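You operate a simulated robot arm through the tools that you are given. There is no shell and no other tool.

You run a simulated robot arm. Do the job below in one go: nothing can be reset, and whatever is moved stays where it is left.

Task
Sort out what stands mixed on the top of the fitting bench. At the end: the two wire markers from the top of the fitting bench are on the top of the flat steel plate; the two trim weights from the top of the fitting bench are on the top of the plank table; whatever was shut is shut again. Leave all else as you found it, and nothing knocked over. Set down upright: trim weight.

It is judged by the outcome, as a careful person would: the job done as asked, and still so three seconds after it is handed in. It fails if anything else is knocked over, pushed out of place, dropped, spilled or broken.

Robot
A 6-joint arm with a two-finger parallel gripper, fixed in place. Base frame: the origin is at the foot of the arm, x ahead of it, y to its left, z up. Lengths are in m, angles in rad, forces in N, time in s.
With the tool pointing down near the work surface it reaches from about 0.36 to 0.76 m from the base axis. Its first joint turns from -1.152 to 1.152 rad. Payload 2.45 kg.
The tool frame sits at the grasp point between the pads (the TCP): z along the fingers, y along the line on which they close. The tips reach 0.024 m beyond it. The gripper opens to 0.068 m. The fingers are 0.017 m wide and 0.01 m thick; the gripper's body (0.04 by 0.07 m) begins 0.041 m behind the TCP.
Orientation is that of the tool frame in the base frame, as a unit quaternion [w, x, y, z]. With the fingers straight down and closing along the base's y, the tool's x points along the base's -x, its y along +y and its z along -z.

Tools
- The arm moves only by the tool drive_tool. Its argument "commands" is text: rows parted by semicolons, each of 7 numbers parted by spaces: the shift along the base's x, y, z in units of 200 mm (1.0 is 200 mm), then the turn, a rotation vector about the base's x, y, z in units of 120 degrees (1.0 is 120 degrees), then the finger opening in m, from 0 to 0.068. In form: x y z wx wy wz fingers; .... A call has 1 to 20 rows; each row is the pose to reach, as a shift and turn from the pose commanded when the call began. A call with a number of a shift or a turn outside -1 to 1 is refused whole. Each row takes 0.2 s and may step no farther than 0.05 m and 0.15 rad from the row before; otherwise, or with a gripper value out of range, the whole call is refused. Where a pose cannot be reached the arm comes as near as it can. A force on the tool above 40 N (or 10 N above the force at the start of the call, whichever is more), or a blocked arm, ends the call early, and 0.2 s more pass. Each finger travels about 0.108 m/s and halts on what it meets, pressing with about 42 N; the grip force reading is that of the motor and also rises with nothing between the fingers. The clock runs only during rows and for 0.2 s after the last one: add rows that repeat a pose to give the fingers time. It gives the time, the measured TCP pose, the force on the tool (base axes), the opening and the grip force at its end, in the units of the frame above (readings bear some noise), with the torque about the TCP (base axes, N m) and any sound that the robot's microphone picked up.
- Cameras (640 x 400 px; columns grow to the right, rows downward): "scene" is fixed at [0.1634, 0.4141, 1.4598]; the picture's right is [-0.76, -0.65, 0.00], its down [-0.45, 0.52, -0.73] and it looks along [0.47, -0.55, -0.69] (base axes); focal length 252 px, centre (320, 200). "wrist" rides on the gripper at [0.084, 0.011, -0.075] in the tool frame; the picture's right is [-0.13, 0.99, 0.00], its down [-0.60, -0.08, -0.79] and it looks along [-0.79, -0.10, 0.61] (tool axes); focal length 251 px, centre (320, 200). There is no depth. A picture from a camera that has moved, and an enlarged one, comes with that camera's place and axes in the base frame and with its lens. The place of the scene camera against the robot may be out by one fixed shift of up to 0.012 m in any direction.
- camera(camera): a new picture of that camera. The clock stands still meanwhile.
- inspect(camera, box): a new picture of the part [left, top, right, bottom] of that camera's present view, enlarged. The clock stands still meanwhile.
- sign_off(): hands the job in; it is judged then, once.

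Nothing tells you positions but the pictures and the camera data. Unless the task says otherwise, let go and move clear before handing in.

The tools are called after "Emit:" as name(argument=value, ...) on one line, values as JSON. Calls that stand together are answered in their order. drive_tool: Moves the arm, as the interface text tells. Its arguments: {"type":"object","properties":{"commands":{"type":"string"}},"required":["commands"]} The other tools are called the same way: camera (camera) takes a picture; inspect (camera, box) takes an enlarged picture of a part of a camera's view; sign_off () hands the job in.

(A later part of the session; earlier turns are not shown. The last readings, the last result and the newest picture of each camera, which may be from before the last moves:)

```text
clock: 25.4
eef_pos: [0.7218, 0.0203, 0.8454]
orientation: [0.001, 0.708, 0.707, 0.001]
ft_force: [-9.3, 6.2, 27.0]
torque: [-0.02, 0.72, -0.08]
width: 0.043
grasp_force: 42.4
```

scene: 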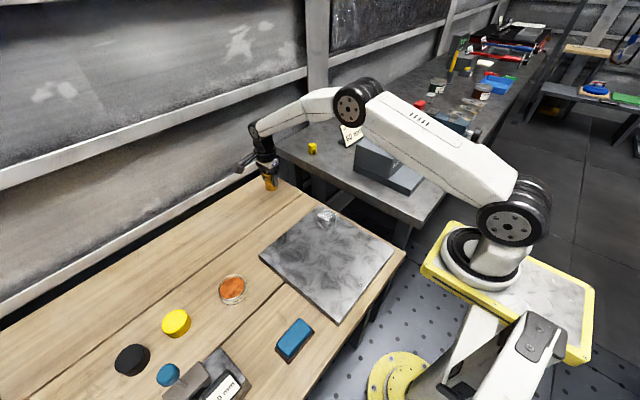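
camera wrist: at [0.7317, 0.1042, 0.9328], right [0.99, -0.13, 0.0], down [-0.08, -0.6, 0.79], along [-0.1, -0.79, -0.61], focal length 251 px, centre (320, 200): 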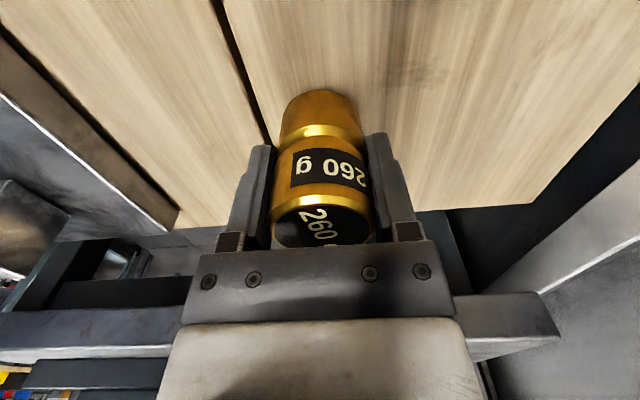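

The weight is touching the plank (27 N upward). I'll ease off about 2 mm, then open the fingers.

Emit:
drive_tool(commands="0 0 0.01 0 0 0 0.02; 0 0 0.01 0 0 0 0.02")

Emit:
drive_tool(commands="0 0 0 0 0 0 0.05; 0 0 0 0 0 0 0.06; 0 0 0 0 0 0 0.064; 0 0 0 0 0 0 0.064")

Emit:
camera(camera="wrist")

```text
clock: 26.0
eef_pos: [0.7223, 0.0197, 0.8452]
orientation: [0.001, 0.707, 0.707, 0.001]
ft_force: [4.3, 4.8, 12.8]
torque: [0.1, 0.12, -0.04]
width: 0.0426
grasp_force: 41.8
```

```text
clock: 27.0
eef_pos: [0.7216, 0.0195, 0.8445]
orientation: [-0.001, 0.707, 0.707, 0.0]
ft_force: [-0.2, 0.4, -0.3]
torque: [0.0, 0.02, -0.01]
width: 0.064
grasp_force: 0.1
```

```text
taken
camera wrist: at [0.731, 0.104, 0.9184], right [0.99, -0.13, 0.0], down [-0.08, -0.6, 0.79], along [-0.1, -0.79, -0.61], focal length 251 px, centre (320, 200)
```

wrist: 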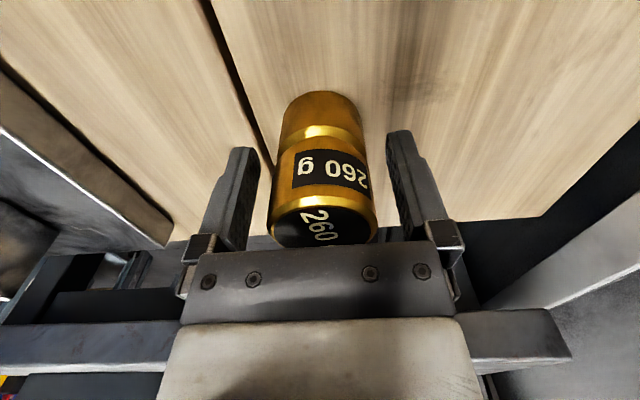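

The 260 g weight stands upright on the plank and is released. I'm going straight up, then over to marker V, with 12° more turn to match it.

Emit:
drive_tool(commands="0 0 0.1 0 0 0 0.064; 0 0 0.3 0 0 0 0.064; 0 0 0.5 0 0 0 0.064; 0 0 0.7 0 0 0 0.064; 0 0 0.9 0 0 0 0.064; 0 0 1.0 0 0 0 0.064; 0 0 1.0 0 0 0 0.064")

Emit:
camera(camera="wrist")

```text
clock: 28.6
eef_pos: [0.719, 0.0195, 1.045]
orientation: [0.0, 0.707, 0.707, 0.0]
ft_force: [0.7, 0.5, 0.0]
torque: [0.04, 0.0, 0.02]
width: 0.0641
grasp_force: 0.1
```

```text
taken
camera wrist: at [0.7289, 0.1032, 1.1185], right [0.99, -0.13, 0.0], down [-0.08, -0.6, 0.79], along [-0.1, -0.79, -0.61], focal length 251 px, centre (320, 200)
```

wrist: 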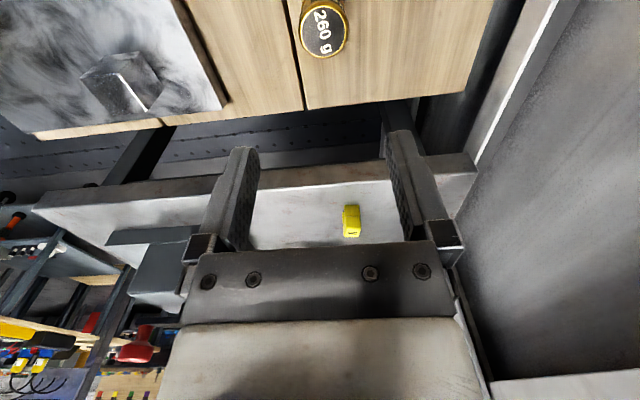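

Emit:
drive_tool(commands="0 -0.15 0 0 0 0 0.064; 0 -0.35 0 0 0 -0.03 0.064; 0 -0.55 0 0 0 -0.06 0.064; 0.02 -0.75 0 0 0 -0.09 0.064; 0.04 -0.9 0 0 0 -0.1 0.064; 0.04 -0.9 0 0 0 -0.1 0.064")

Emit:
camera(camera="wrist")

Emit:
inspect(camera="wrist", box=[280, 0, 380, 100])

```text
clock: 30.0
eef_pos: [0.7286, -0.162, 1.0423]
orientation: [-0.001, 0.777, 0.629, 0.0]
ft_force: [0.1, -0.2, 0.7]
torque: [0.03, 0.01, -0.01]
width: 0.0641
grasp_force: 0.0
```

```text
taken
camera wrist: at [0.7555, -0.0821, 1.1162], right [0.94, -0.33, 0.0], down [-0.2, -0.57, 0.79], along [-0.26, -0.75, -0.61], focal length 251 px, centre (320, 200)
```

wrist: 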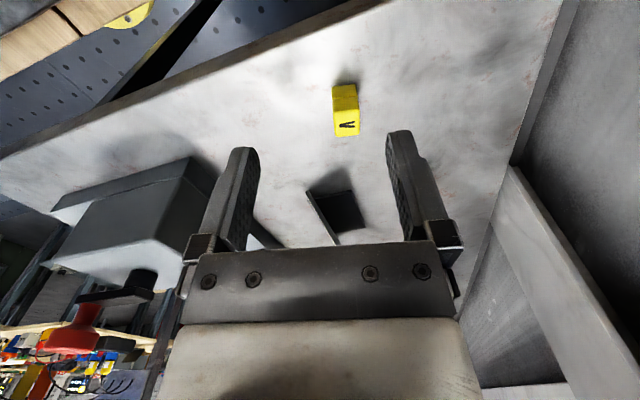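

```text
4.00 times, centred on (330, 50) of wrist
camera zoom: at [0.7555, -0.0821, 1.1162], right [0.94, -0.33, 0.0], down [-0.2, -0.57, 0.79], along [-0.26, -0.75, -0.61], focal length 1006 px, centre (280, 800)
```

zoom: 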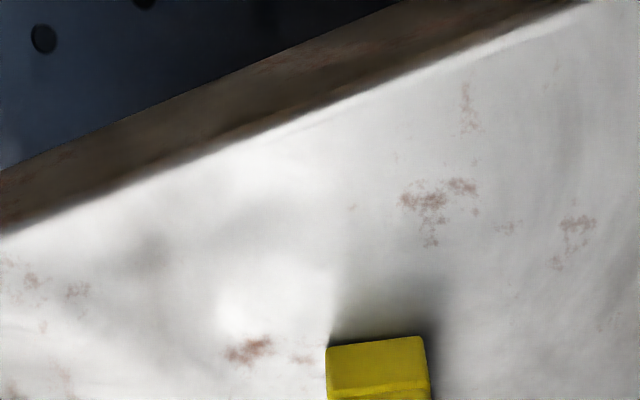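

Emit:
inspect(camera="wrist", box=[300, 70, 396, 150])

```text
5.00 times, centred on (348, 110) of wrist
camera zoom: at [0.7555, -0.0821, 1.1162], right [0.94, -0.33, 0.0], down [-0.2, -0.57, 0.79], along [-0.26, -0.75, -0.61], focal length 1257 px, centre (180, 650)
```

zoom: 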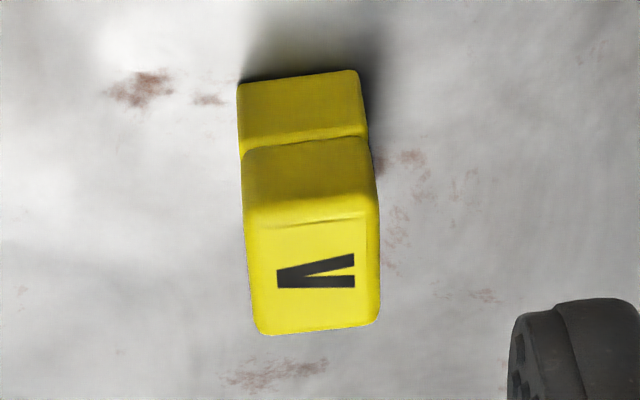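

Marker V is confirmed at (0.733, -0.209), with the yaw matching. I'll move over it, just above its top, and check that the arm really reaches there.

Emit:
drive_tool(commands="0.01 -0.12 0 0 0 0 0.056; 0.025 -0.244 0 0 0 0 0.056; 0.025 -0.244 -0.15 0 0 0 0.056; 0.025 -0.244 -0.29 0 0 0 0.056; 0.025 -0.244 -0.29 0 0 0 0.056")

Emit:
camera(camera="wrist")

Emit:
inspect(camera="scene", box=[270, 90, 390, 190])

```text
clock: 31.2
eef_pos: [0.7325, -0.2092, 0.9875]
orientation: [0.0, 0.777, 0.629, 0.0]
ft_force: [0.0, 0.6, -0.1]
torque: [0.02, 0.03, -0.01]
width: 0.0562
grasp_force: 0.0
```

```text
taken
camera wrist: at [0.7592, -0.1292, 1.0607], right [0.94, -0.33, 0.0], down [-0.2, -0.57, 0.79], along [-0.26, -0.75, -0.61], focal length 251 px, centre (320, 200)
```

wrist: 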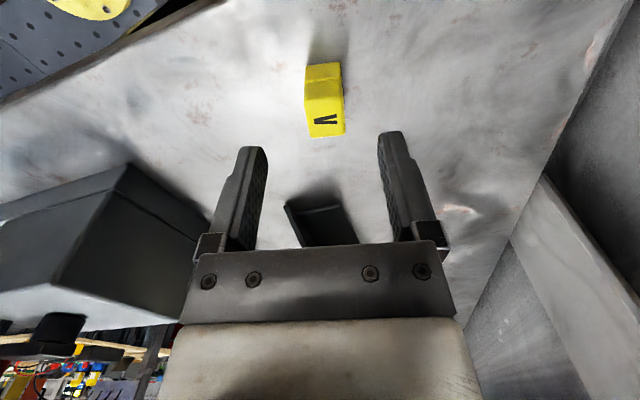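

```text
4.00 times, centred on (330, 140) of scene
camera zoom: at [0.1634, 0.4141, 1.4598], right [-0.76, -0.65, 0.0], down [-0.45, 0.52, -0.73], along [0.47, -0.55, -0.69], focal length 1010 px, centre (280, 440)
```

zoom: 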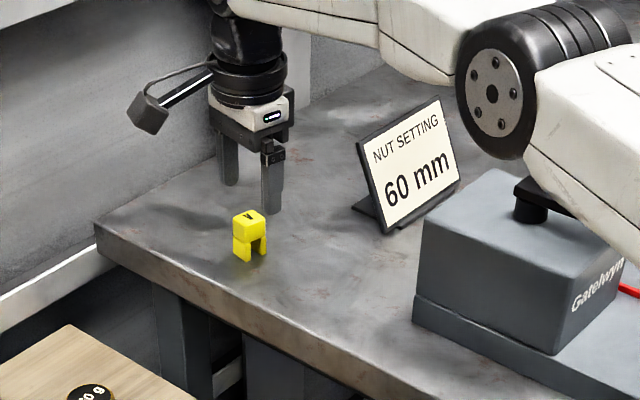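

Emit:
camera(camera="scene")

Emit:
inspect(camera="scene", box=[300, 60, 500, 200])

```text
taken
```

scene: 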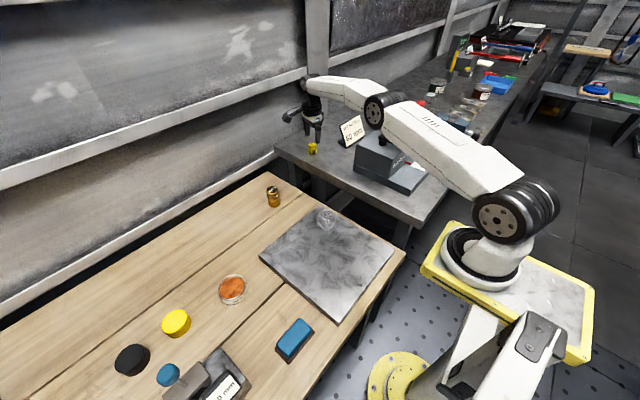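

```text
2.86 times, centred on (400, 130) of scene
camera zoom: at [0.1634, 0.4141, 1.4598], right [-0.76, -0.65, 0.0], down [-0.45, 0.52, -0.73], along [0.47, -0.55, -0.69], focal length 722 px, centre (91, 400)
```

zoom: 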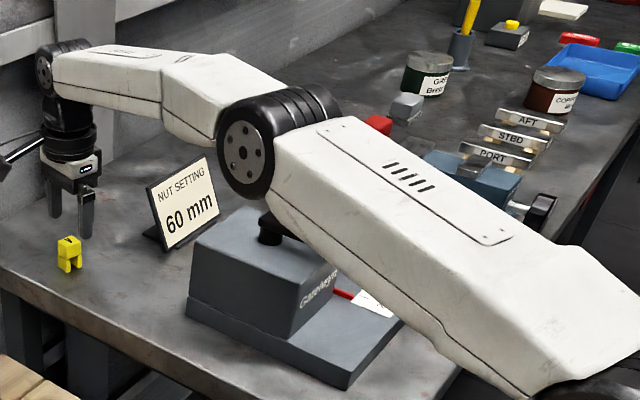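

The elbow and forearm are well clear of the crank. I'll lower onto marker V with a 2 mm correction and close.

Emit:
drive_tool(commands="0.01 0 -0.08 0 0 0 0.056; 0.01 0 -0.16 0 0 0 0.056; 0.01 0 -0.23 0 0 0 0.056; 0.01 0 -0.29 0 0 0 0.056; 0.01 0 -0.29 0 0 0 0.056")

Emit:
camera(camera="wrist")

```text
clock: 32.4
eef_pos: [0.7337, -0.2089, 0.9287]
orientation: [0.0, 0.777, 0.63, 0.0]
ft_force: [-0.9, -0.2, -0.4]
torque: [0.02, 0.01, -0.02]
width: 0.0559
grasp_force: 0.1
```

```text
taken
camera wrist: at [0.761, -0.1286, 1.0021], right [0.94, -0.33, 0.0], down [-0.2, -0.57, 0.79], along [-0.26, -0.75, -0.61], focal length 251 px, centre (320, 200)
```

wrist: 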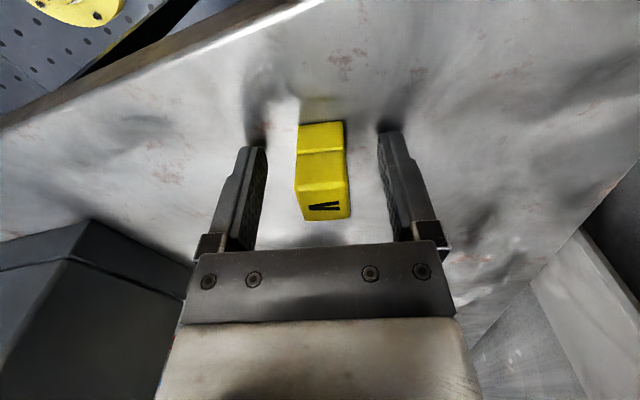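

Emit:
drive_tool(commands="0 0 0 0 0 0 0.035; 0 0 0 0 0 0 0.008; 0 0 0 0 0 0 0.008; 0 0 0 0 0 0 0.008")

Emit:
camera(camera="wrist")

```text
clock: 33.4
eef_pos: [0.7346, -0.2084, 0.9282]
orientation: [0.001, 0.777, 0.629, 0.0]
ft_force: [-0.4, -0.3, 0.1]
torque: [0.03, -0.01, 0.0]
width: 0.0209
grasp_force: 38.2
```

```text
taken
camera wrist: at [0.761, -0.1286, 1.0024], right [0.94, -0.33, 0.0], down [-0.2, -0.57, 0.79], along [-0.26, -0.75, -0.61], focal length 251 px, centre (320, 200)
```

wrist: 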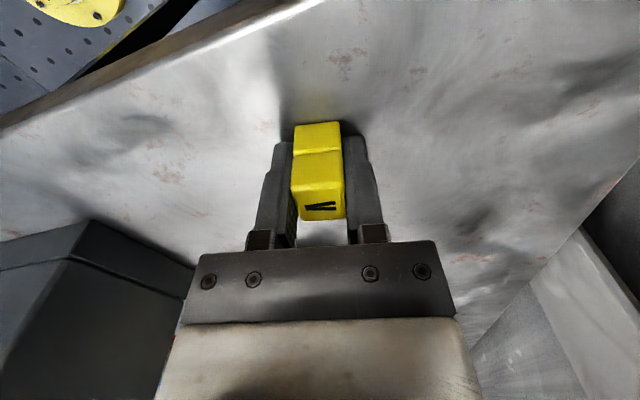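

Emit:
drive_tool(commands="0 0 0.03 0 0 0 0.008; 0 0 0.1 0 0 0 0.008; 0 0 0.25 0 0 0 0.008; 0 0 0.45 0 0 0 0.008; 0 0 0.65 0 0 0 0.008; 0 0 0.85 0 0 0 0.008; 0 0 0.85 0 0 0 0.008")

Emit:
drive_tool(commands="-0.1 0.12 0 0 0 0 0.008; -0.25 0.27 0 0 0 0 0.008; -0.4 0.42 0 0 0 0 0.008; -0.55 0.57 0 0 0 0 0.008; -0.7 0.72 0 0 0 0 0.008; -0.85 0.87 0 0 0 0 0.008; -1.0 1.0 0 0 0 0 0.008; -1.0 1.0 0 0 0 0 0.008")

Emit:
camera(camera="wrist")

Emit:
camera(camera="scene")

```text
clock: 35.0
eef_pos: [0.73, -0.2054, 1.0949]
orientation: [-0.001, 0.777, 0.63, 0.0]
ft_force: [0.0, -0.5, 0.0]
torque: [0.0, -0.02, 0.03]
width: 0.0207
grasp_force: 38.0
out of reach, approached as far as the arm can: row 6, 7
```

```text
clock: 36.8
eef_pos: [0.529, -0.0087, 1.0959]
orientation: [0.0, 0.777, 0.629, 0.0]
ft_force: [0.8, 0.4, -0.1]
torque: [-0.02, 0.03, -0.02]
width: 0.0212
grasp_force: 38.4
```

```text
taken
camera wrist: at [0.5557, 0.0721, 1.1695], right [0.94, -0.33, 0.0], down [-0.2, -0.57, 0.79], along [-0.26, -0.75, -0.61], focal length 251 px, centre (320, 200)
```

wrist: 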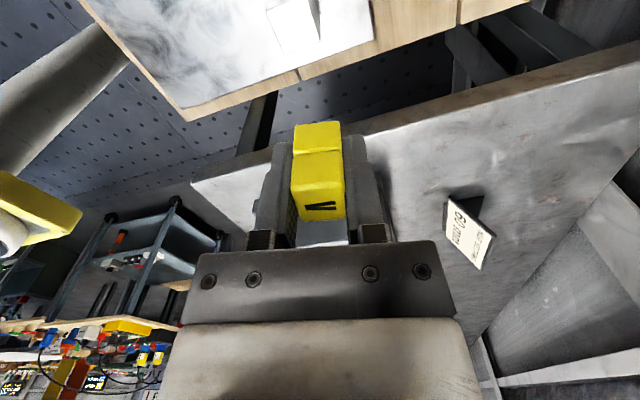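

```text
taken
```

scene: 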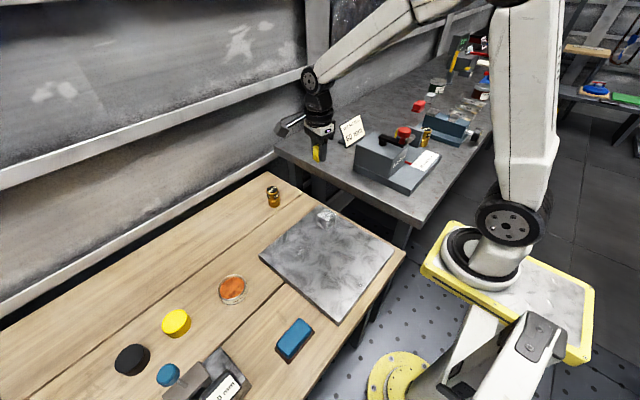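

Marker V is held. I'm going to the plate at about (0.44, 0.08), away from the cube, and then lowering.

Emit:
drive_tool(commands="-0.12 0.12 0 0 0 0 0.008; -0.25 0.25 0 0 0 0 0.008; -0.4 0.38 0 0 0 0 0.008; -0.45 0.435 -0.1 0 0 0 0.008; -0.45 0.435 -0.3 0 0 0 0.008; -0.45 0.435 -0.5 0 0 0 0.008; -0.45 0.435 -0.7 0 0 0 0.008; -0.45 0.435 -0.9 0 0 0 0.008; -0.45 0.435 -1.0 0 0 0 0.008; -0.45 0.435 -1.0 0 0 0 0.008")

Emit:
camera(camera="wrist")

Emit:
inspect(camera="scene", box=[240, 150, 420, 310])

```text
clock: 39.0
eef_pos: [0.4375, 0.0819, 0.894]
orientation: [-0.001, 0.777, 0.629, -0.001]
ft_force: [0.0, 0.6, 0.2]
torque: [-0.05, -0.04, -0.01]
width: 0.0209
grasp_force: 38.5
```

```text
taken
camera wrist: at [0.4655, 0.1625, 0.9678], right [0.94, -0.33, 0.0], down [-0.2, -0.57, 0.79], along [-0.26, -0.75, -0.61], focal length 251 px, centre (320, 200)
```

wrist: 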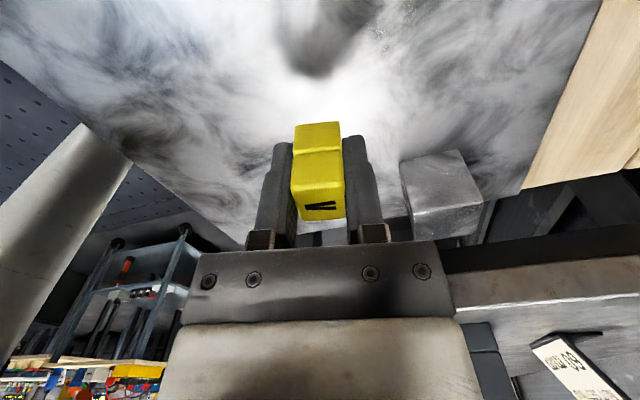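

```text
2.50 times, centred on (330, 230) of scene
camera zoom: at [0.1634, 0.4141, 1.4598], right [-0.76, -0.65, 0.0], down [-0.45, 0.52, -0.73], along [0.47, -0.55, -0.69], focal length 631 px, centre (295, 125)
```

zoom: 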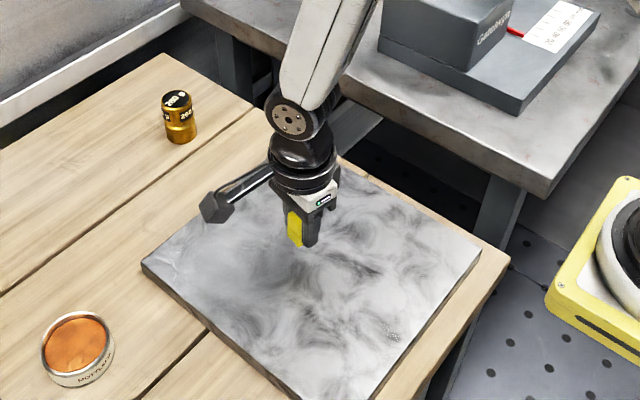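

Emit:
drive_tool(commands="0 0 -0.07 0 0 0 0.008; 0 0 -0.13 0 0 0 0.008; 0 0 -0.18 0 0 0 0.008; 0 0 -0.18 0 0 0 0.008")

Emit:
drive_tool(commands="0 0 -0.01 0 0 0 0.008; 0 0 -0.02 0 0 0 0.008; 0 0 -0.02 0 0 0 0.008")

Emit:
drive_tool(commands="0 0 -0.01 0 0 0 0.008; 0 0 -0.01 0 0 0 0.008")

Emit:
drive_tool(commands="0 0 -0.008 0 0 0 0.008; 0 0 -0.008 0 0 0 0.008")

```text
clock: 40.0
eef_pos: [0.44, 0.0806, 0.8574]
orientation: [0.0, 0.777, 0.629, 0.0]
ft_force: [0.2, -0.2, -0.4]
torque: [0.03, 0.0, -0.03]
width: 0.0207
grasp_force: 38.1
```

```text
clock: 40.8
eef_pos: [0.4396, 0.0819, 0.8558]
orientation: [0.0, 0.777, 0.629, 0.0]
ft_force: [-0.5, -0.6, -0.6]
torque: [-0.04, 0.01, 0.04]
width: 0.0208
grasp_force: 37.8
```

```text
clock: 41.4
eef_pos: [0.4396, 0.0781, 0.8538]
orientation: [0.0, 0.777, 0.629, 0.0]
ft_force: [-0.1, 0.5, 0.6]
torque: [-0.02, -0.04, 0.0]
width: 0.021
grasp_force: 38.3
```

```text
clock: 42.0
eef_pos: [0.4401, 0.0794, 0.8524]
orientation: [0.001, 0.777, 0.629, 0.001]
ft_force: [-7.5, -2.6, 37.3]
torque: [-0.12, 0.19, -0.01]
width: 0.0206
grasp_force: 37.7
```

The marker has touched the plate (37 N). I'll back off about 1.5 mm and release.

Emit:
drive_tool(commands="0 0 0.007 0 0 0 0.008; 0 0 0.007 0 0 0 0.008")

Emit:
drive_tool(commands="0 0 0 0 0 0 0.026; 0 0 0 0 0 0 0.036; 0 0 0 0 0 0 0.05; 0 0 0 0 0 0 0.05")

Emit:
camera(camera="wrist")

```text
clock: 42.6
eef_pos: [0.4399, 0.0807, 0.8528]
orientation: [0.002, 0.777, 0.629, 0.001]
ft_force: [-4.4, -2.3, 27.9]
torque: [-0.08, 0.11, 0.0]
width: 0.0209
grasp_force: 38.6
```

```text
clock: 43.6
eef_pos: [0.4407, 0.0805, 0.8519]
orientation: [0.0, 0.777, 0.629, 0.0]
ft_force: [0.2, -0.1, -0.5]
torque: [0.01, 0.03, -0.01]
width: 0.0498
grasp_force: 0.1
```

```text
taken
camera wrist: at [0.4669, 0.1603, 0.9264], right [0.94, -0.33, 0.0], down [-0.2, -0.57, 0.79], along [-0.26, -0.75, -0.61], focal length 251 px, centre (320, 200)
```

wrist: 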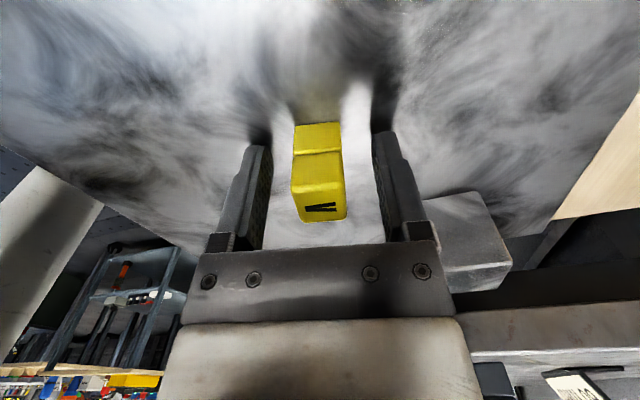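

Marker V is standing on the plate. I'm rising, then turning the gripper back while travelling high to the 430 g weight.

Emit:
drive_tool(commands="0 0 0.1 0 0 0 0.05; 0 0 0.25 0 0 0 0.05; 0 0 0.45 0 0 0 0.05; 0 0 0.65 0 0 0 0.05; 0 0 0.85 0 0 0 0.05; 0 0 1.0 0 0 0 0.05; 0 0 1.0 0 0 0 0.05")

Emit:
camera(camera="wrist")

Emit:
drive_tool(commands="0 0 0.1 0 0 0.07 0.068; 0 0 0.2 0 0 0.14 0.068; 0 0 0.35 0 0 0.21 0.068; 0 0 0.5 0 0 0.28 0.068; 0 0 0.65 0 0 0.35 0.068; 0 0 0.75 0 0 0.42 0.068; 0 -0.1 0.75 0 0 0.49 0.068; 0 -0.25 0.75 0 0 0.56 0.068; 0 -0.4 0.75 0 0 0.63 0.068; 0 -0.55 0.75 0 0 0.7 0.068; 0 -0.7 0.75 0 0 0.77 0.068; 0 -0.85 0.75 0 0 0.84 0.068; 0 -1.0 0.75 0 0 0.85 0.068; 0 -1.0 0.75 0 0 0.85 0.068")

Emit:
camera(camera="wrist")

```text
clock: 45.2
eef_pos: [0.437, 0.0785, 1.0557]
orientation: [0.0, 0.777, 0.629, 0.0]
ft_force: [-1.2, -0.7, 0.8]
torque: [-0.01, 0.01, 0.01]
width: 0.05
grasp_force: 0.0
```

```text
taken
camera wrist: at [0.4642, 0.1576, 1.1292], right [0.94, -0.33, 0.0], down [-0.2, -0.57, 0.79], along [-0.26, -0.75, -0.61], focal length 251 px, centre (320, 200)
```

wrist: 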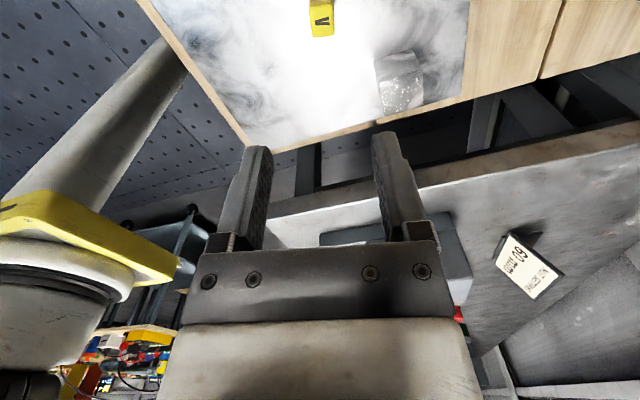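

```text
clock: 48.2
eef_pos: [0.4388, -0.1199, 1.2057]
orientation: [-0.001, 0.0, 1.0, 0.0]
ft_force: [-0.2, -0.1, 0.2]
torque: [0.02, -0.03, 0.0]
width: 0.068
grasp_force: 0.0
```

```text
taken
camera wrist: at [0.3542, -0.1089, 1.2799], right [0.13, 0.99, 0.0], down [0.6, -0.08, 0.79], along [0.79, -0.1, -0.61], focal length 251 px, centre (320, 200)
```

wrist: 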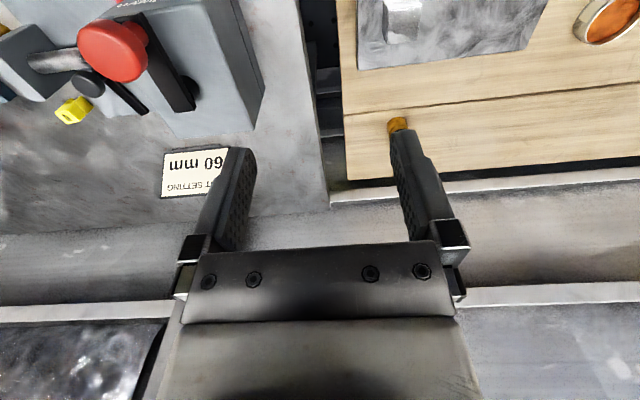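

Emit:
drive_tool(commands="0 -0.2 0 0 0 0 0.068; -0.02 -0.4 0 0 0 0 0.068; -0.04 -0.6 0 0 0 0 0.068; -0.06 -0.8 0 0 0 0 0.068; -0.08 -1.0 0 0 0 0 0.068; -0.08 -1.0 0 0 0 0 0.068")

Emit:
drive_tool(commands="0 -0.2 0 0 0 0 0.068; 0 -0.4 0 0 0 0 0.068; 0 -0.6 0 0 0 0 0.068; 0 -0.8 0 0 0 0 0.068; 0 -0.8 0 0 0 0 0.068")

Emit:
camera(camera="wrist")

Emit:
camera(camera="scene")

```text
clock: 49.6
eef_pos: [0.4212, -0.3222, 1.2063]
orientation: [0.0, 0.0, 1.0, 0.001]
ft_force: [-0.9, 0.9, -0.4]
torque: [-0.01, 0.01, 0.0]
width: 0.0681
grasp_force: 0.1
```

```text
clock: 50.8
eef_pos: [0.4202, -0.4847, 1.2029]
orientation: [0.0, 0.0, 1.0, -0.001]
ft_force: [-0.5, -0.3, 0.6]
torque: [-0.02, -0.01, 0.0]
width: 0.0678
grasp_force: 0.1
```

```text
taken
camera wrist: at [0.3346, -0.4731, 1.2767], right [0.13, 0.99, 0.0], down [0.6, -0.08, 0.79], along [0.79, -0.1, -0.61], focal length 251 px, centre (320, 200)
```

wrist: 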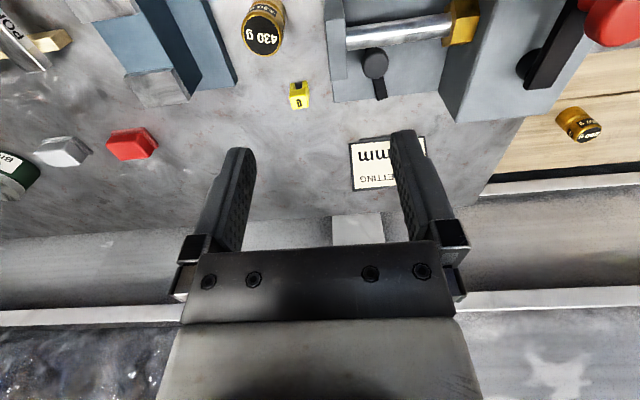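

```text
taken
```

scene: 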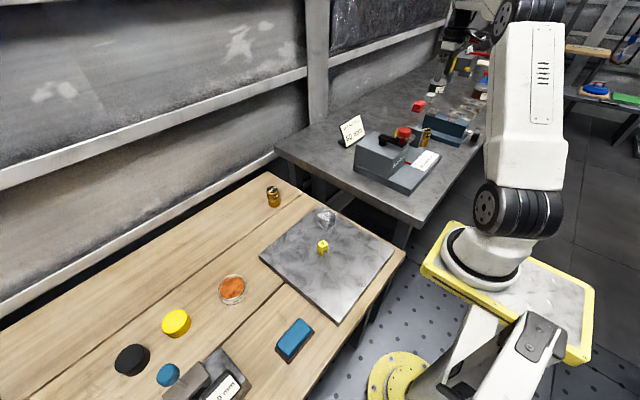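

Emit:
inspect(camera="wrist", box=[180, 0, 340, 110])

Emit:
inspect(camera="wrist", box=[268, 70, 332, 120])

```text
3.64 times, centred on (260, 55) of wrist
camera zoom: at [0.3346, -0.4731, 1.2767], right [0.13, 0.99, 0.0], down [0.6, -0.08, 0.79], along [0.79, -0.1, -0.61], focal length 914 px, centre (538, 727)
```

zoom: 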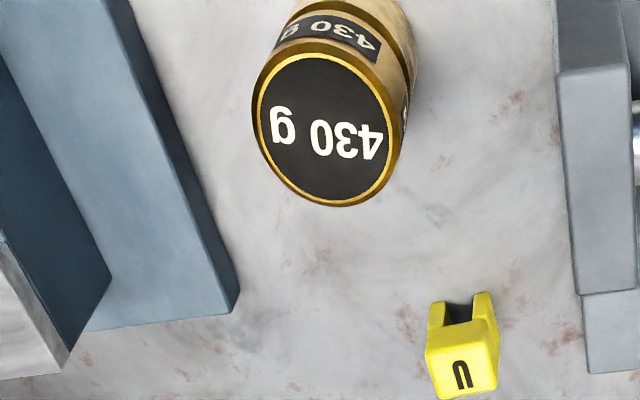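

```text
8.00 times, centred on (300, 95) of wrist
camera zoom: at [0.3346, -0.4731, 1.2767], right [0.13, 0.99, 0.0], down [0.6, -0.08, 0.79], along [0.79, -0.1, -0.61], focal length 2012 px, centre (480, 1040)
```

zoom: 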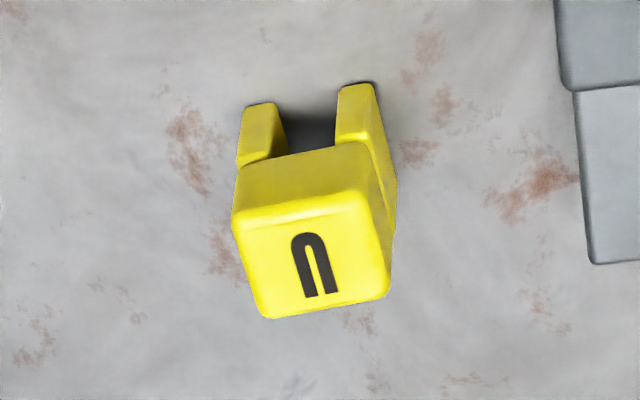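

The estimates repeat well: 430 g at (0.433, -0.550), and marker U at (0.532, -0.529) with yaw about +6°. I'm going above the 430 g weight and will check alignment on the way down.

Emit:
drive_tool(commands="0.03 -0.15 0 0 0 0 0.068; 0.0575 -0.335 0 0 0 0 0.068; 0.0575 -0.335 -0.2 0 0 0 0.068; 0.0575 -0.335 -0.4 0 0 0 0.068; 0.0575 -0.335 -0.515 0 0 0 0.068; 0.0575 -0.335 -0.515 0 0 0 0.068")

Emit:
camera(camera="wrist")

Emit:
inspect(camera="wrist", box=[240, 0, 400, 100])

Emit:
inspect(camera="scene", box=[370, 50, 530, 170])

```text
clock: 52.2
eef_pos: [0.4356, -0.55, 1.1011]
orientation: [0.0, 0.0, 1.0, 0.0]
ft_force: [0.1, -0.6, -0.3]
torque: [0.01, 0.02, 0.02]
width: 0.0681
grasp_force: 0.0
out of reach, approached as far as the arm can: row 2
```

```text
taken
camera wrist: at [0.3504, -0.5377, 1.1746], right [0.13, 0.99, 0.0], down [0.6, -0.08, 0.79], along [0.79, -0.1, -0.61], focal length 251 px, centre (320, 200)
```

wrist: 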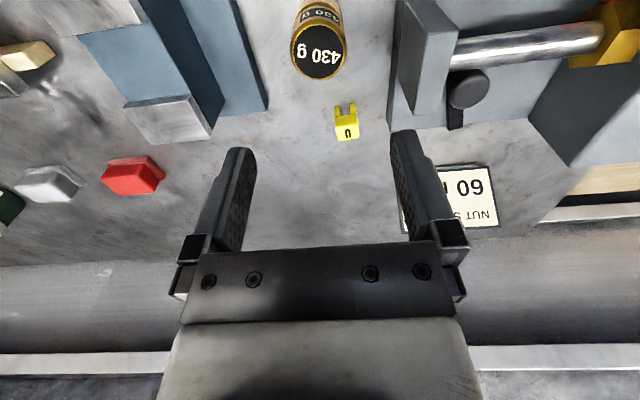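

```text
4.00 times, centred on (320, 50) of wrist
camera zoom: at [0.3504, -0.5377, 1.1746], right [0.13, 0.99, 0.0], down [0.6, -0.08, 0.79], along [0.79, -0.1, -0.61], focal length 1006 px, centre (320, 800)
```

zoom: 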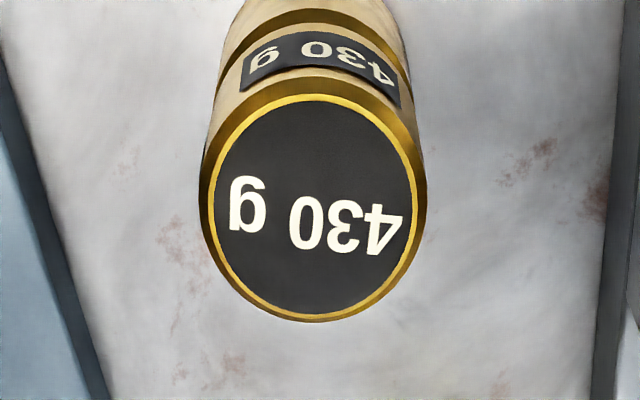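

```text
3.33 times, centred on (450, 110) of scene
camera zoom: at [0.1634, 0.4141, 1.4598], right [-0.76, -0.65, 0.0], down [-0.45, 0.52, -0.73], along [0.47, -0.55, -0.69], focal length 842 px, centre (-113, 500)
```

zoom: 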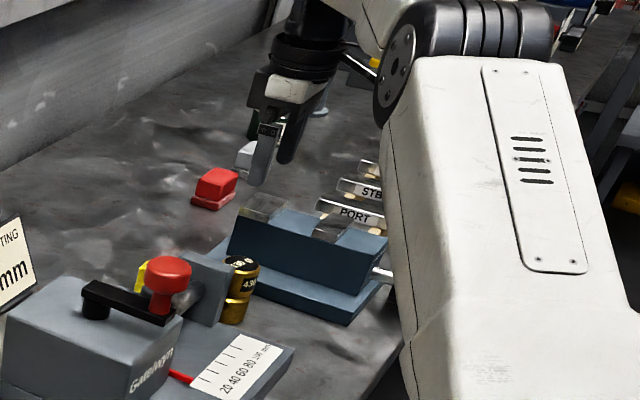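

Emit:
inspect(camera="wrist", box=[280, 0, 480, 140])

Emit:
inspect(camera="wrist", box=[120, 0, 320, 140])

```text
2.86 times, centred on (380, 70) of wrist
camera zoom: at [0.3504, -0.5377, 1.1746], right [0.13, 0.99, 0.0], down [0.6, -0.08, 0.79], along [0.79, -0.1, -0.61], focal length 718 px, centre (149, 571)
```

zoom: 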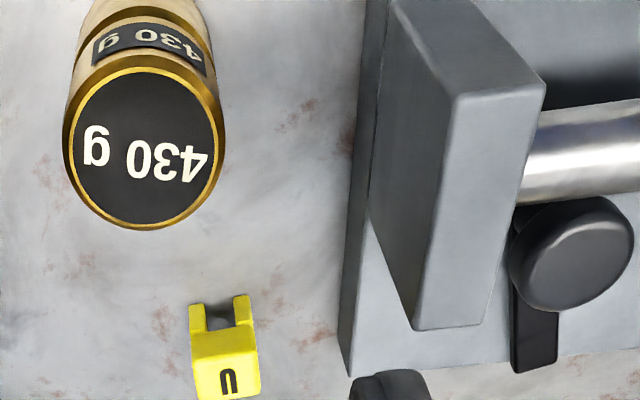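

```text
2.86 times, centred on (220, 70) of wrist
camera zoom: at [0.3504, -0.5377, 1.1746], right [0.13, 0.99, 0.0], down [0.6, -0.08, 0.79], along [0.79, -0.1, -0.61], focal length 718 px, centre (606, 571)
```

zoom: 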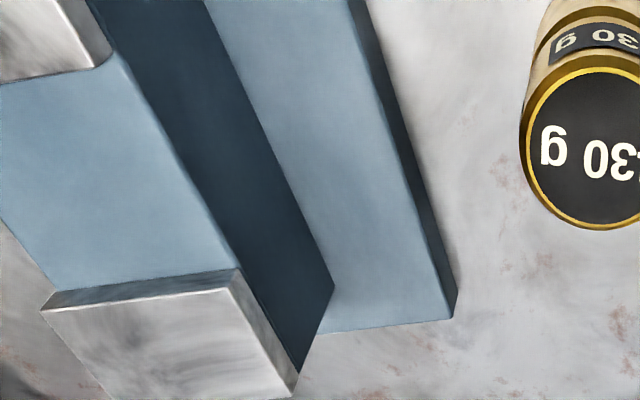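

The 430 g weight is under the grasp axis, and both sides have at least 2 cm of clearance (jaw pad, vise base). Descending in two stages.

Emit:
drive_tool(commands="-0.01 -0.003 -0.2 0 0 0 0.068; -0.01 -0.003 -0.4 0 0 0 0.068; -0.01 -0.003 -0.52 0 0 0 0.068; -0.01 -0.003 -0.58 0 0 0 0.068; -0.01 -0.003 -0.58 0 0 0 0.068")

Emit:
camera(camera="wrist")

Emit:
inspect(camera="scene", box=[370, 50, 530, 170])

```text
clock: 53.4
eef_pos: [0.4334, -0.5514, 0.9841]
orientation: [-0.001, 0.0, 1.0, 0.0]
ft_force: [-0.2, 0.4, 0.5]
torque: [-0.02, -0.01, 0.03]
width: 0.0681
grasp_force: 0.1
```

```text
taken
camera wrist: at [0.3492, -0.5389, 1.0573], right [0.13, 0.99, 0.0], down [0.6, -0.08, 0.79], along [0.79, -0.1, -0.61], focal length 251 px, centre (320, 200)
```

wrist: 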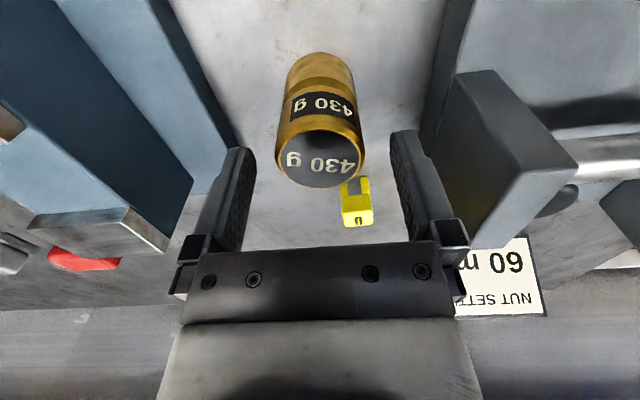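

```text
3.33 times, centred on (450, 110) of scene
camera zoom: at [0.1634, 0.4141, 1.4598], right [-0.76, -0.65, 0.0], down [-0.45, 0.52, -0.73], along [0.47, -0.55, -0.69], focal length 842 px, centre (-113, 500)
```

zoom: 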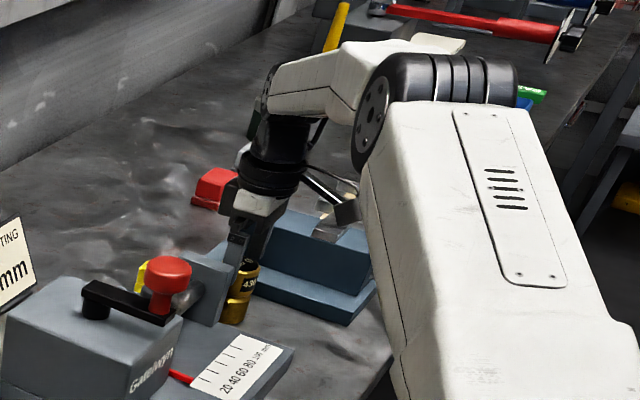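

Emit:
drive_tool(commands="0 0 -0.07 0 0 0 0.068; 0 0 -0.14 0 0 0 0.068; 0 0 -0.195 0 0 0 0.068; 0 0 -0.195 0 0 0 0.068; 0 0 -0.195 0 0 0 0.05; 0 0 -0.195 0 0 0 0.02; 0 0 -0.195 0 0 0 0.02; 0 0 -0.195 0 0 0 0.02")

Emit:
camera(camera="wrist")

```text
clock: 55.2
eef_pos: [0.4335, -0.5493, 0.9452]
orientation: [0.0, -0.001, 1.0, 0.0]
ft_force: [-0.1, -1.1, 0.2]
torque: [-0.05, -0.05, -0.03]
width: 0.0432
grasp_force: 42.3
```

```text
taken
camera wrist: at [0.3492, -0.5378, 1.0198], right [0.13, 0.99, 0.0], down [0.6, -0.08, 0.79], along [0.79, -0.1, -0.61], focal length 251 px, centre (320, 200)
```

wrist: 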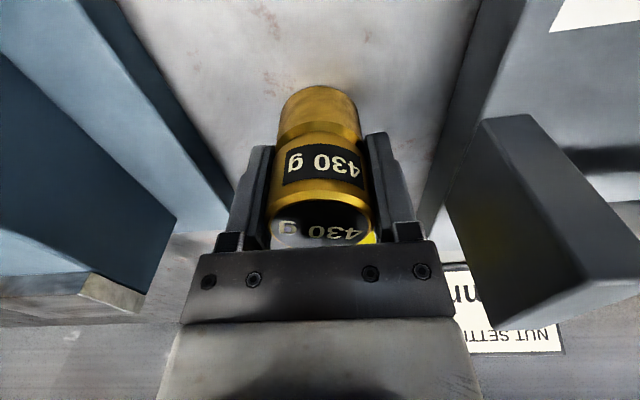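

The 430 g weight is gripped. Lifting straight up.

Emit:
drive_tool(commands="0 0 0.03 0 0 0 0.02; 0 0 0.1 0 0 0 0.02; 0 0 0.25 0 0 0 0.02; 0 0 0.45 0 0 0 0.02; 0 0 0.65 0 0 0 0.02; 0 0 0.85 0 0 0 0.02; 0 0 0.95 0 0 0 0.02; 0 0 0.95 0 0 0 0.02")

Emit:
camera(camera="wrist")

```text
clock: 57.0
eef_pos: [0.4328, -0.5458, 1.1326]
orientation: [0.0, 0.0, 1.0, 0.0]
ft_force: [0.0, 0.2, -3.7]
torque: [0.0, 0.01, 0.02]
width: 0.0434
grasp_force: 41.3
```

```text
taken
camera wrist: at [0.3471, -0.534, 1.2071], right [0.13, 0.99, 0.0], down [0.6, -0.08, 0.79], along [0.79, -0.1, -0.61], focal length 251 px, centre (320, 200)
```

wrist: 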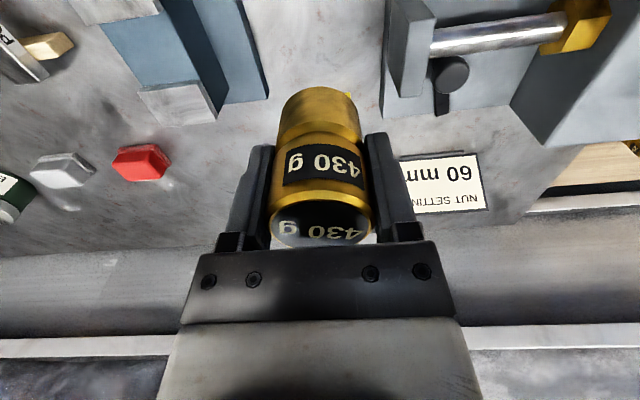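

Emit:
drive_tool(commands="-0.05 0.15 0.1 0 0 0 0.02; -0.05 0.35 0.25 0 0 0 0.02; 0 0.55 0.35 0 0 0 0.02; 0.1 0.75 0.35 0 0 0 0.02; 0.2 0.93 0.35 0 0 0 0.02; 0.25 1.0 0.35 0 0 0 0.02; 0.25 1.0 0.35 0 0 0 0.02")

Emit:
drive_tool(commands="0.07 0.15 0 0 0 0 0.02; 0.15 0.35 0 0 0 0 0.02; 0.25 0.55 0 0 0 0 0.02; 0.35 0.75 0 0 0 0 0.02; 0.45 0.93 0 0 0 0 0.02; 0.5 1.0 0 0 0 0 0.02; 0.5 1.0 0 0 0 0 0.02")

Emit:
drive_tool(commands="0.07 0.15 -0.1 0 0 0 0.02; 0.15 0.35 -0.2 0 0 0 0.02; 0.25 0.55 -0.3 0 0 0 0.02; 0.35 0.75 -0.4 0 0 0 0.02; 0.45 0.93 -0.5 0 0 0 0.02; 0.5 1.0 -0.55 0 0 0 0.02; 0.5 1.0 -0.55 0 0 0 0.02")

Emit:
camera(camera="scene")

Emit:
camera(camera="wrist")

```text
clock: 58.6
eef_pos: [0.4855, -0.3447, 1.2046]
orientation: [-0.001, 0.0, 1.0, 0.0]
ft_force: [-0.7, 0.3, -3.8]
torque: [-0.01, -0.01, 0.01]
width: 0.043
grasp_force: 42.1
```

```text
clock: 60.2
eef_pos: [0.5845, -0.1471, 1.2063]
orientation: [0.001, -0.001, 1.0, 0.0]
ft_force: [0.3, -0.1, -4.5]
torque: [0.01, -0.02, 0.01]
width: 0.0431
grasp_force: 42.2
```

```text
clock: 61.8
eef_pos: [0.6821, 0.0545, 1.0935]
orientation: [0.0, 0.0, 1.0, 0.001]
ft_force: [-0.7, 0.1, -4.4]
torque: [0.0, 0.02, -0.05]
width: 0.0431
grasp_force: 41.8
```

```text
taken
```

scene: 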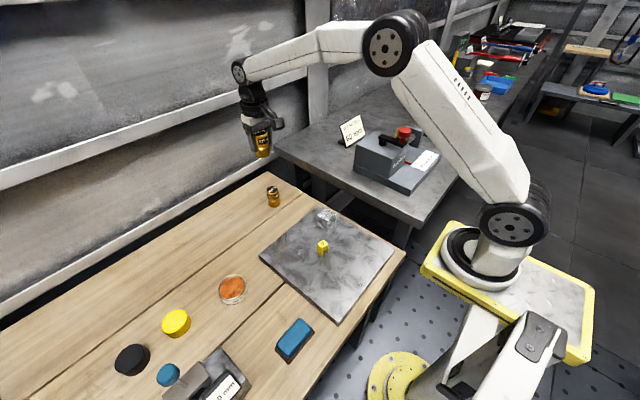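

```text
taken
camera wrist: at [0.5989, 0.0649, 1.1674], right [0.13, 0.99, 0.0], down [0.6, -0.08, 0.79], along [0.79, -0.1, -0.61], focal length 251 px, centre (320, 200)
```

wrist: 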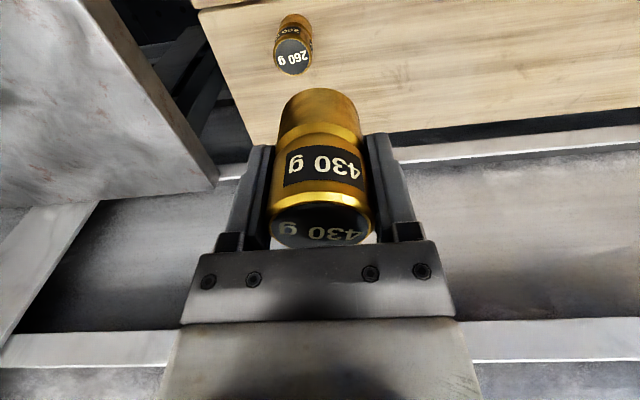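

Emit:
drive_tool(commands="0.05 0.12 0 0 0 0 0.02; 0.12 0.25 0 0 0 0 0.02; 0.2 0.38 0 0 0 0 0.02; 0.2 0.38 -0.2 0 0 0 0.02; 0.2 0.38 -0.4 0 0 0 0.02; 0.2 0.38 -0.6 0 0 0 0.02; 0.2 0.38 -0.8 0 0 0 0.02; 0.2 0.38 -0.95 0 0 0 0.02; 0.2 0.38 -1.0 0 0 0 0.02; 0.2 0.38 -1.0 0 0 0 0.02")

Emit:
camera(camera="wrist")

Emit:
inspect(camera="scene", box=[200, 110, 320, 230])

```text
clock: 64.0
eef_pos: [0.7241, 0.1303, 0.8952]
orientation: [0.0, 0.001, 1.0, 0.0]
ft_force: [-0.3, 0.2, -3.0]
torque: [-0.02, 0.01, -0.02]
width: 0.0432
grasp_force: 42.4
```

```text
taken
camera wrist: at [0.6372, 0.1397, 0.9687], right [0.13, 0.99, 0.0], down [0.6, -0.08, 0.79], along [0.79, -0.1, -0.61], focal length 251 px, centre (320, 200)
```

wrist: 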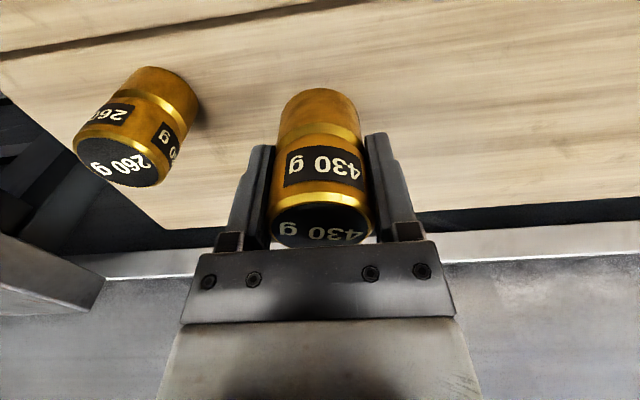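

```text
3.33 times, centred on (260, 170) of scene
camera zoom: at [0.1635, 0.4141, 1.4598], right [-0.76, -0.65, 0.0], down [-0.45, 0.52, -0.73], along [0.47, -0.55, -0.69], focal length 842 px, centre (520, 300)
```

zoom: 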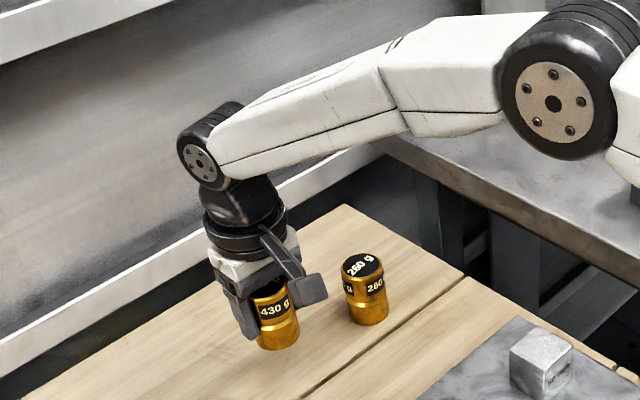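

Emit:
drive_tool(commands="0 0 -0.07 0 0 0 0.02; 0 0 -0.13 0 0 0 0.02; 0 0 -0.18 0 0 0 0.02; 0 0 -0.2 0 0 0 0.02; 0 0 -0.2 0 0 0 0.02")

Emit:
drive_tool(commands="0 0 -0.01 0 0 0 0.02; 0 0 -0.01 0 0 0 0.02")

Emit:
drive_tool(commands="0 0 -0.01 0 0 0 0.02; 0 0 -0.01 0 0 0 0.02")

Emit:
drive_tool(commands="0 0 -0.008 0 0 0 0.02; 0 0 -0.008 0 0 0 0.02")

```text
clock: 65.2
eef_pos: [0.7226, 0.1283, 0.8544]
orientation: [0.0, 0.0, 1.0, 0.0]
ft_force: [0.0, 0.2, -5.2]
torque: [0.02, 0.01, 0.02]
width: 0.0429
grasp_force: 42.3
```

```text
clock: 65.8
eef_pos: [0.7229, 0.128, 0.8536]
orientation: [-0.001, 0.0, 1.0, 0.0]
ft_force: [-0.8, 0.3, -4.0]
torque: [0.01, 0.02, -0.02]
width: 0.0429
grasp_force: 42.0
```

```text
clock: 66.4
eef_pos: [0.7228, 0.1273, 0.8528]
orientation: [0.0, 0.0, 1.0, 0.0]
ft_force: [0.1, 0.2, -4.9]
torque: [-0.01, 0.02, 0.01]
width: 0.043
grasp_force: 41.7
```

```text
clock: 67.0
eef_pos: [0.7223, 0.1277, 0.8506]
orientation: [0.0, 0.0, 1.0, 0.0]
ft_force: [-0.2, 0.3, -4.2]
torque: [0.01, 0.02, -0.01]
width: 0.0432
grasp_force: 42.3
```

Emit:
drive_tool(commands="0 0 -0.01 0 0 0 0.02; 0 0 -0.01 0 0 0 0.02")

Emit:
drive_tool(commands="0 0 -0.008 0 0 0 0.02; 0 0 -0.008 0 0 0 0.02")

Emit:
drive_tool(commands="0 0 -0.006 0 0 0 0.02; 0 0 -0.006 0 0 0 0.02")

```text
clock: 67.6
eef_pos: [0.7228, 0.1274, 0.8479]
orientation: [-0.001, 0.0, 1.0, 0.0]
ft_force: [-0.3, -0.2, -4.1]
torque: [-0.01, 0.02, -0.01]
width: 0.043
grasp_force: 42.3
```

```text
clock: 68.2
eef_pos: [0.7227, 0.1279, 0.8461]
orientation: [-0.001, 0.001, 1.0, 0.0]
ft_force: [-0.2, 0.1, -3.8]
torque: [0.01, 0.02, -0.03]
width: 0.043
grasp_force: 41.8
```

```text
clock: 68.8
eef_pos: [0.7236, 0.1288, 0.846]
orientation: [0.001, 0.0, 1.0, 0.0]
ft_force: [-2.1, -0.9, 0.1]
torque: [-0.04, 0.07, 0.01]
width: 0.043
grasp_force: 42.3
```

Contact has just been made with almost no pressing force. Releasing.

Emit:
drive_tool(commands="0 0 -0.002 0 0 0 0.02; 0 0 -0.002 0 0 0 0.05; 0 0 -0.002 0 0 0 0.06; 0 0 -0.002 0 0 0 0.064; 0 0 -0.002 0 0 0 0.064")

Emit:
camera(camera="wrist")

```text
clock: 70.0
eef_pos: [0.7216, 0.1294, 0.8444]
orientation: [0.0, 0.0, 1.0, 0.0]
ft_force: [-0.6, 0.2, -0.7]
torque: [-0.01, -0.01, -0.01]
width: 0.0639
grasp_force: 0.1
```

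```text
taken
camera wrist: at [0.6381, 0.1396, 0.9185], right [0.13, 0.99, 0.0], down [0.6, -0.08, 0.79], along [0.79, -0.1, -0.61], focal length 251 px, centre (320, 200)
```

wrist: 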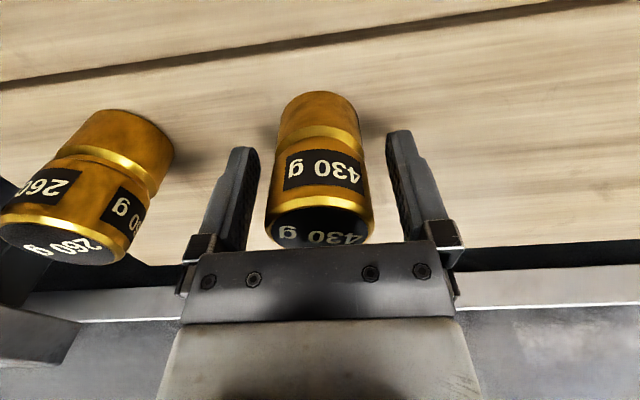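

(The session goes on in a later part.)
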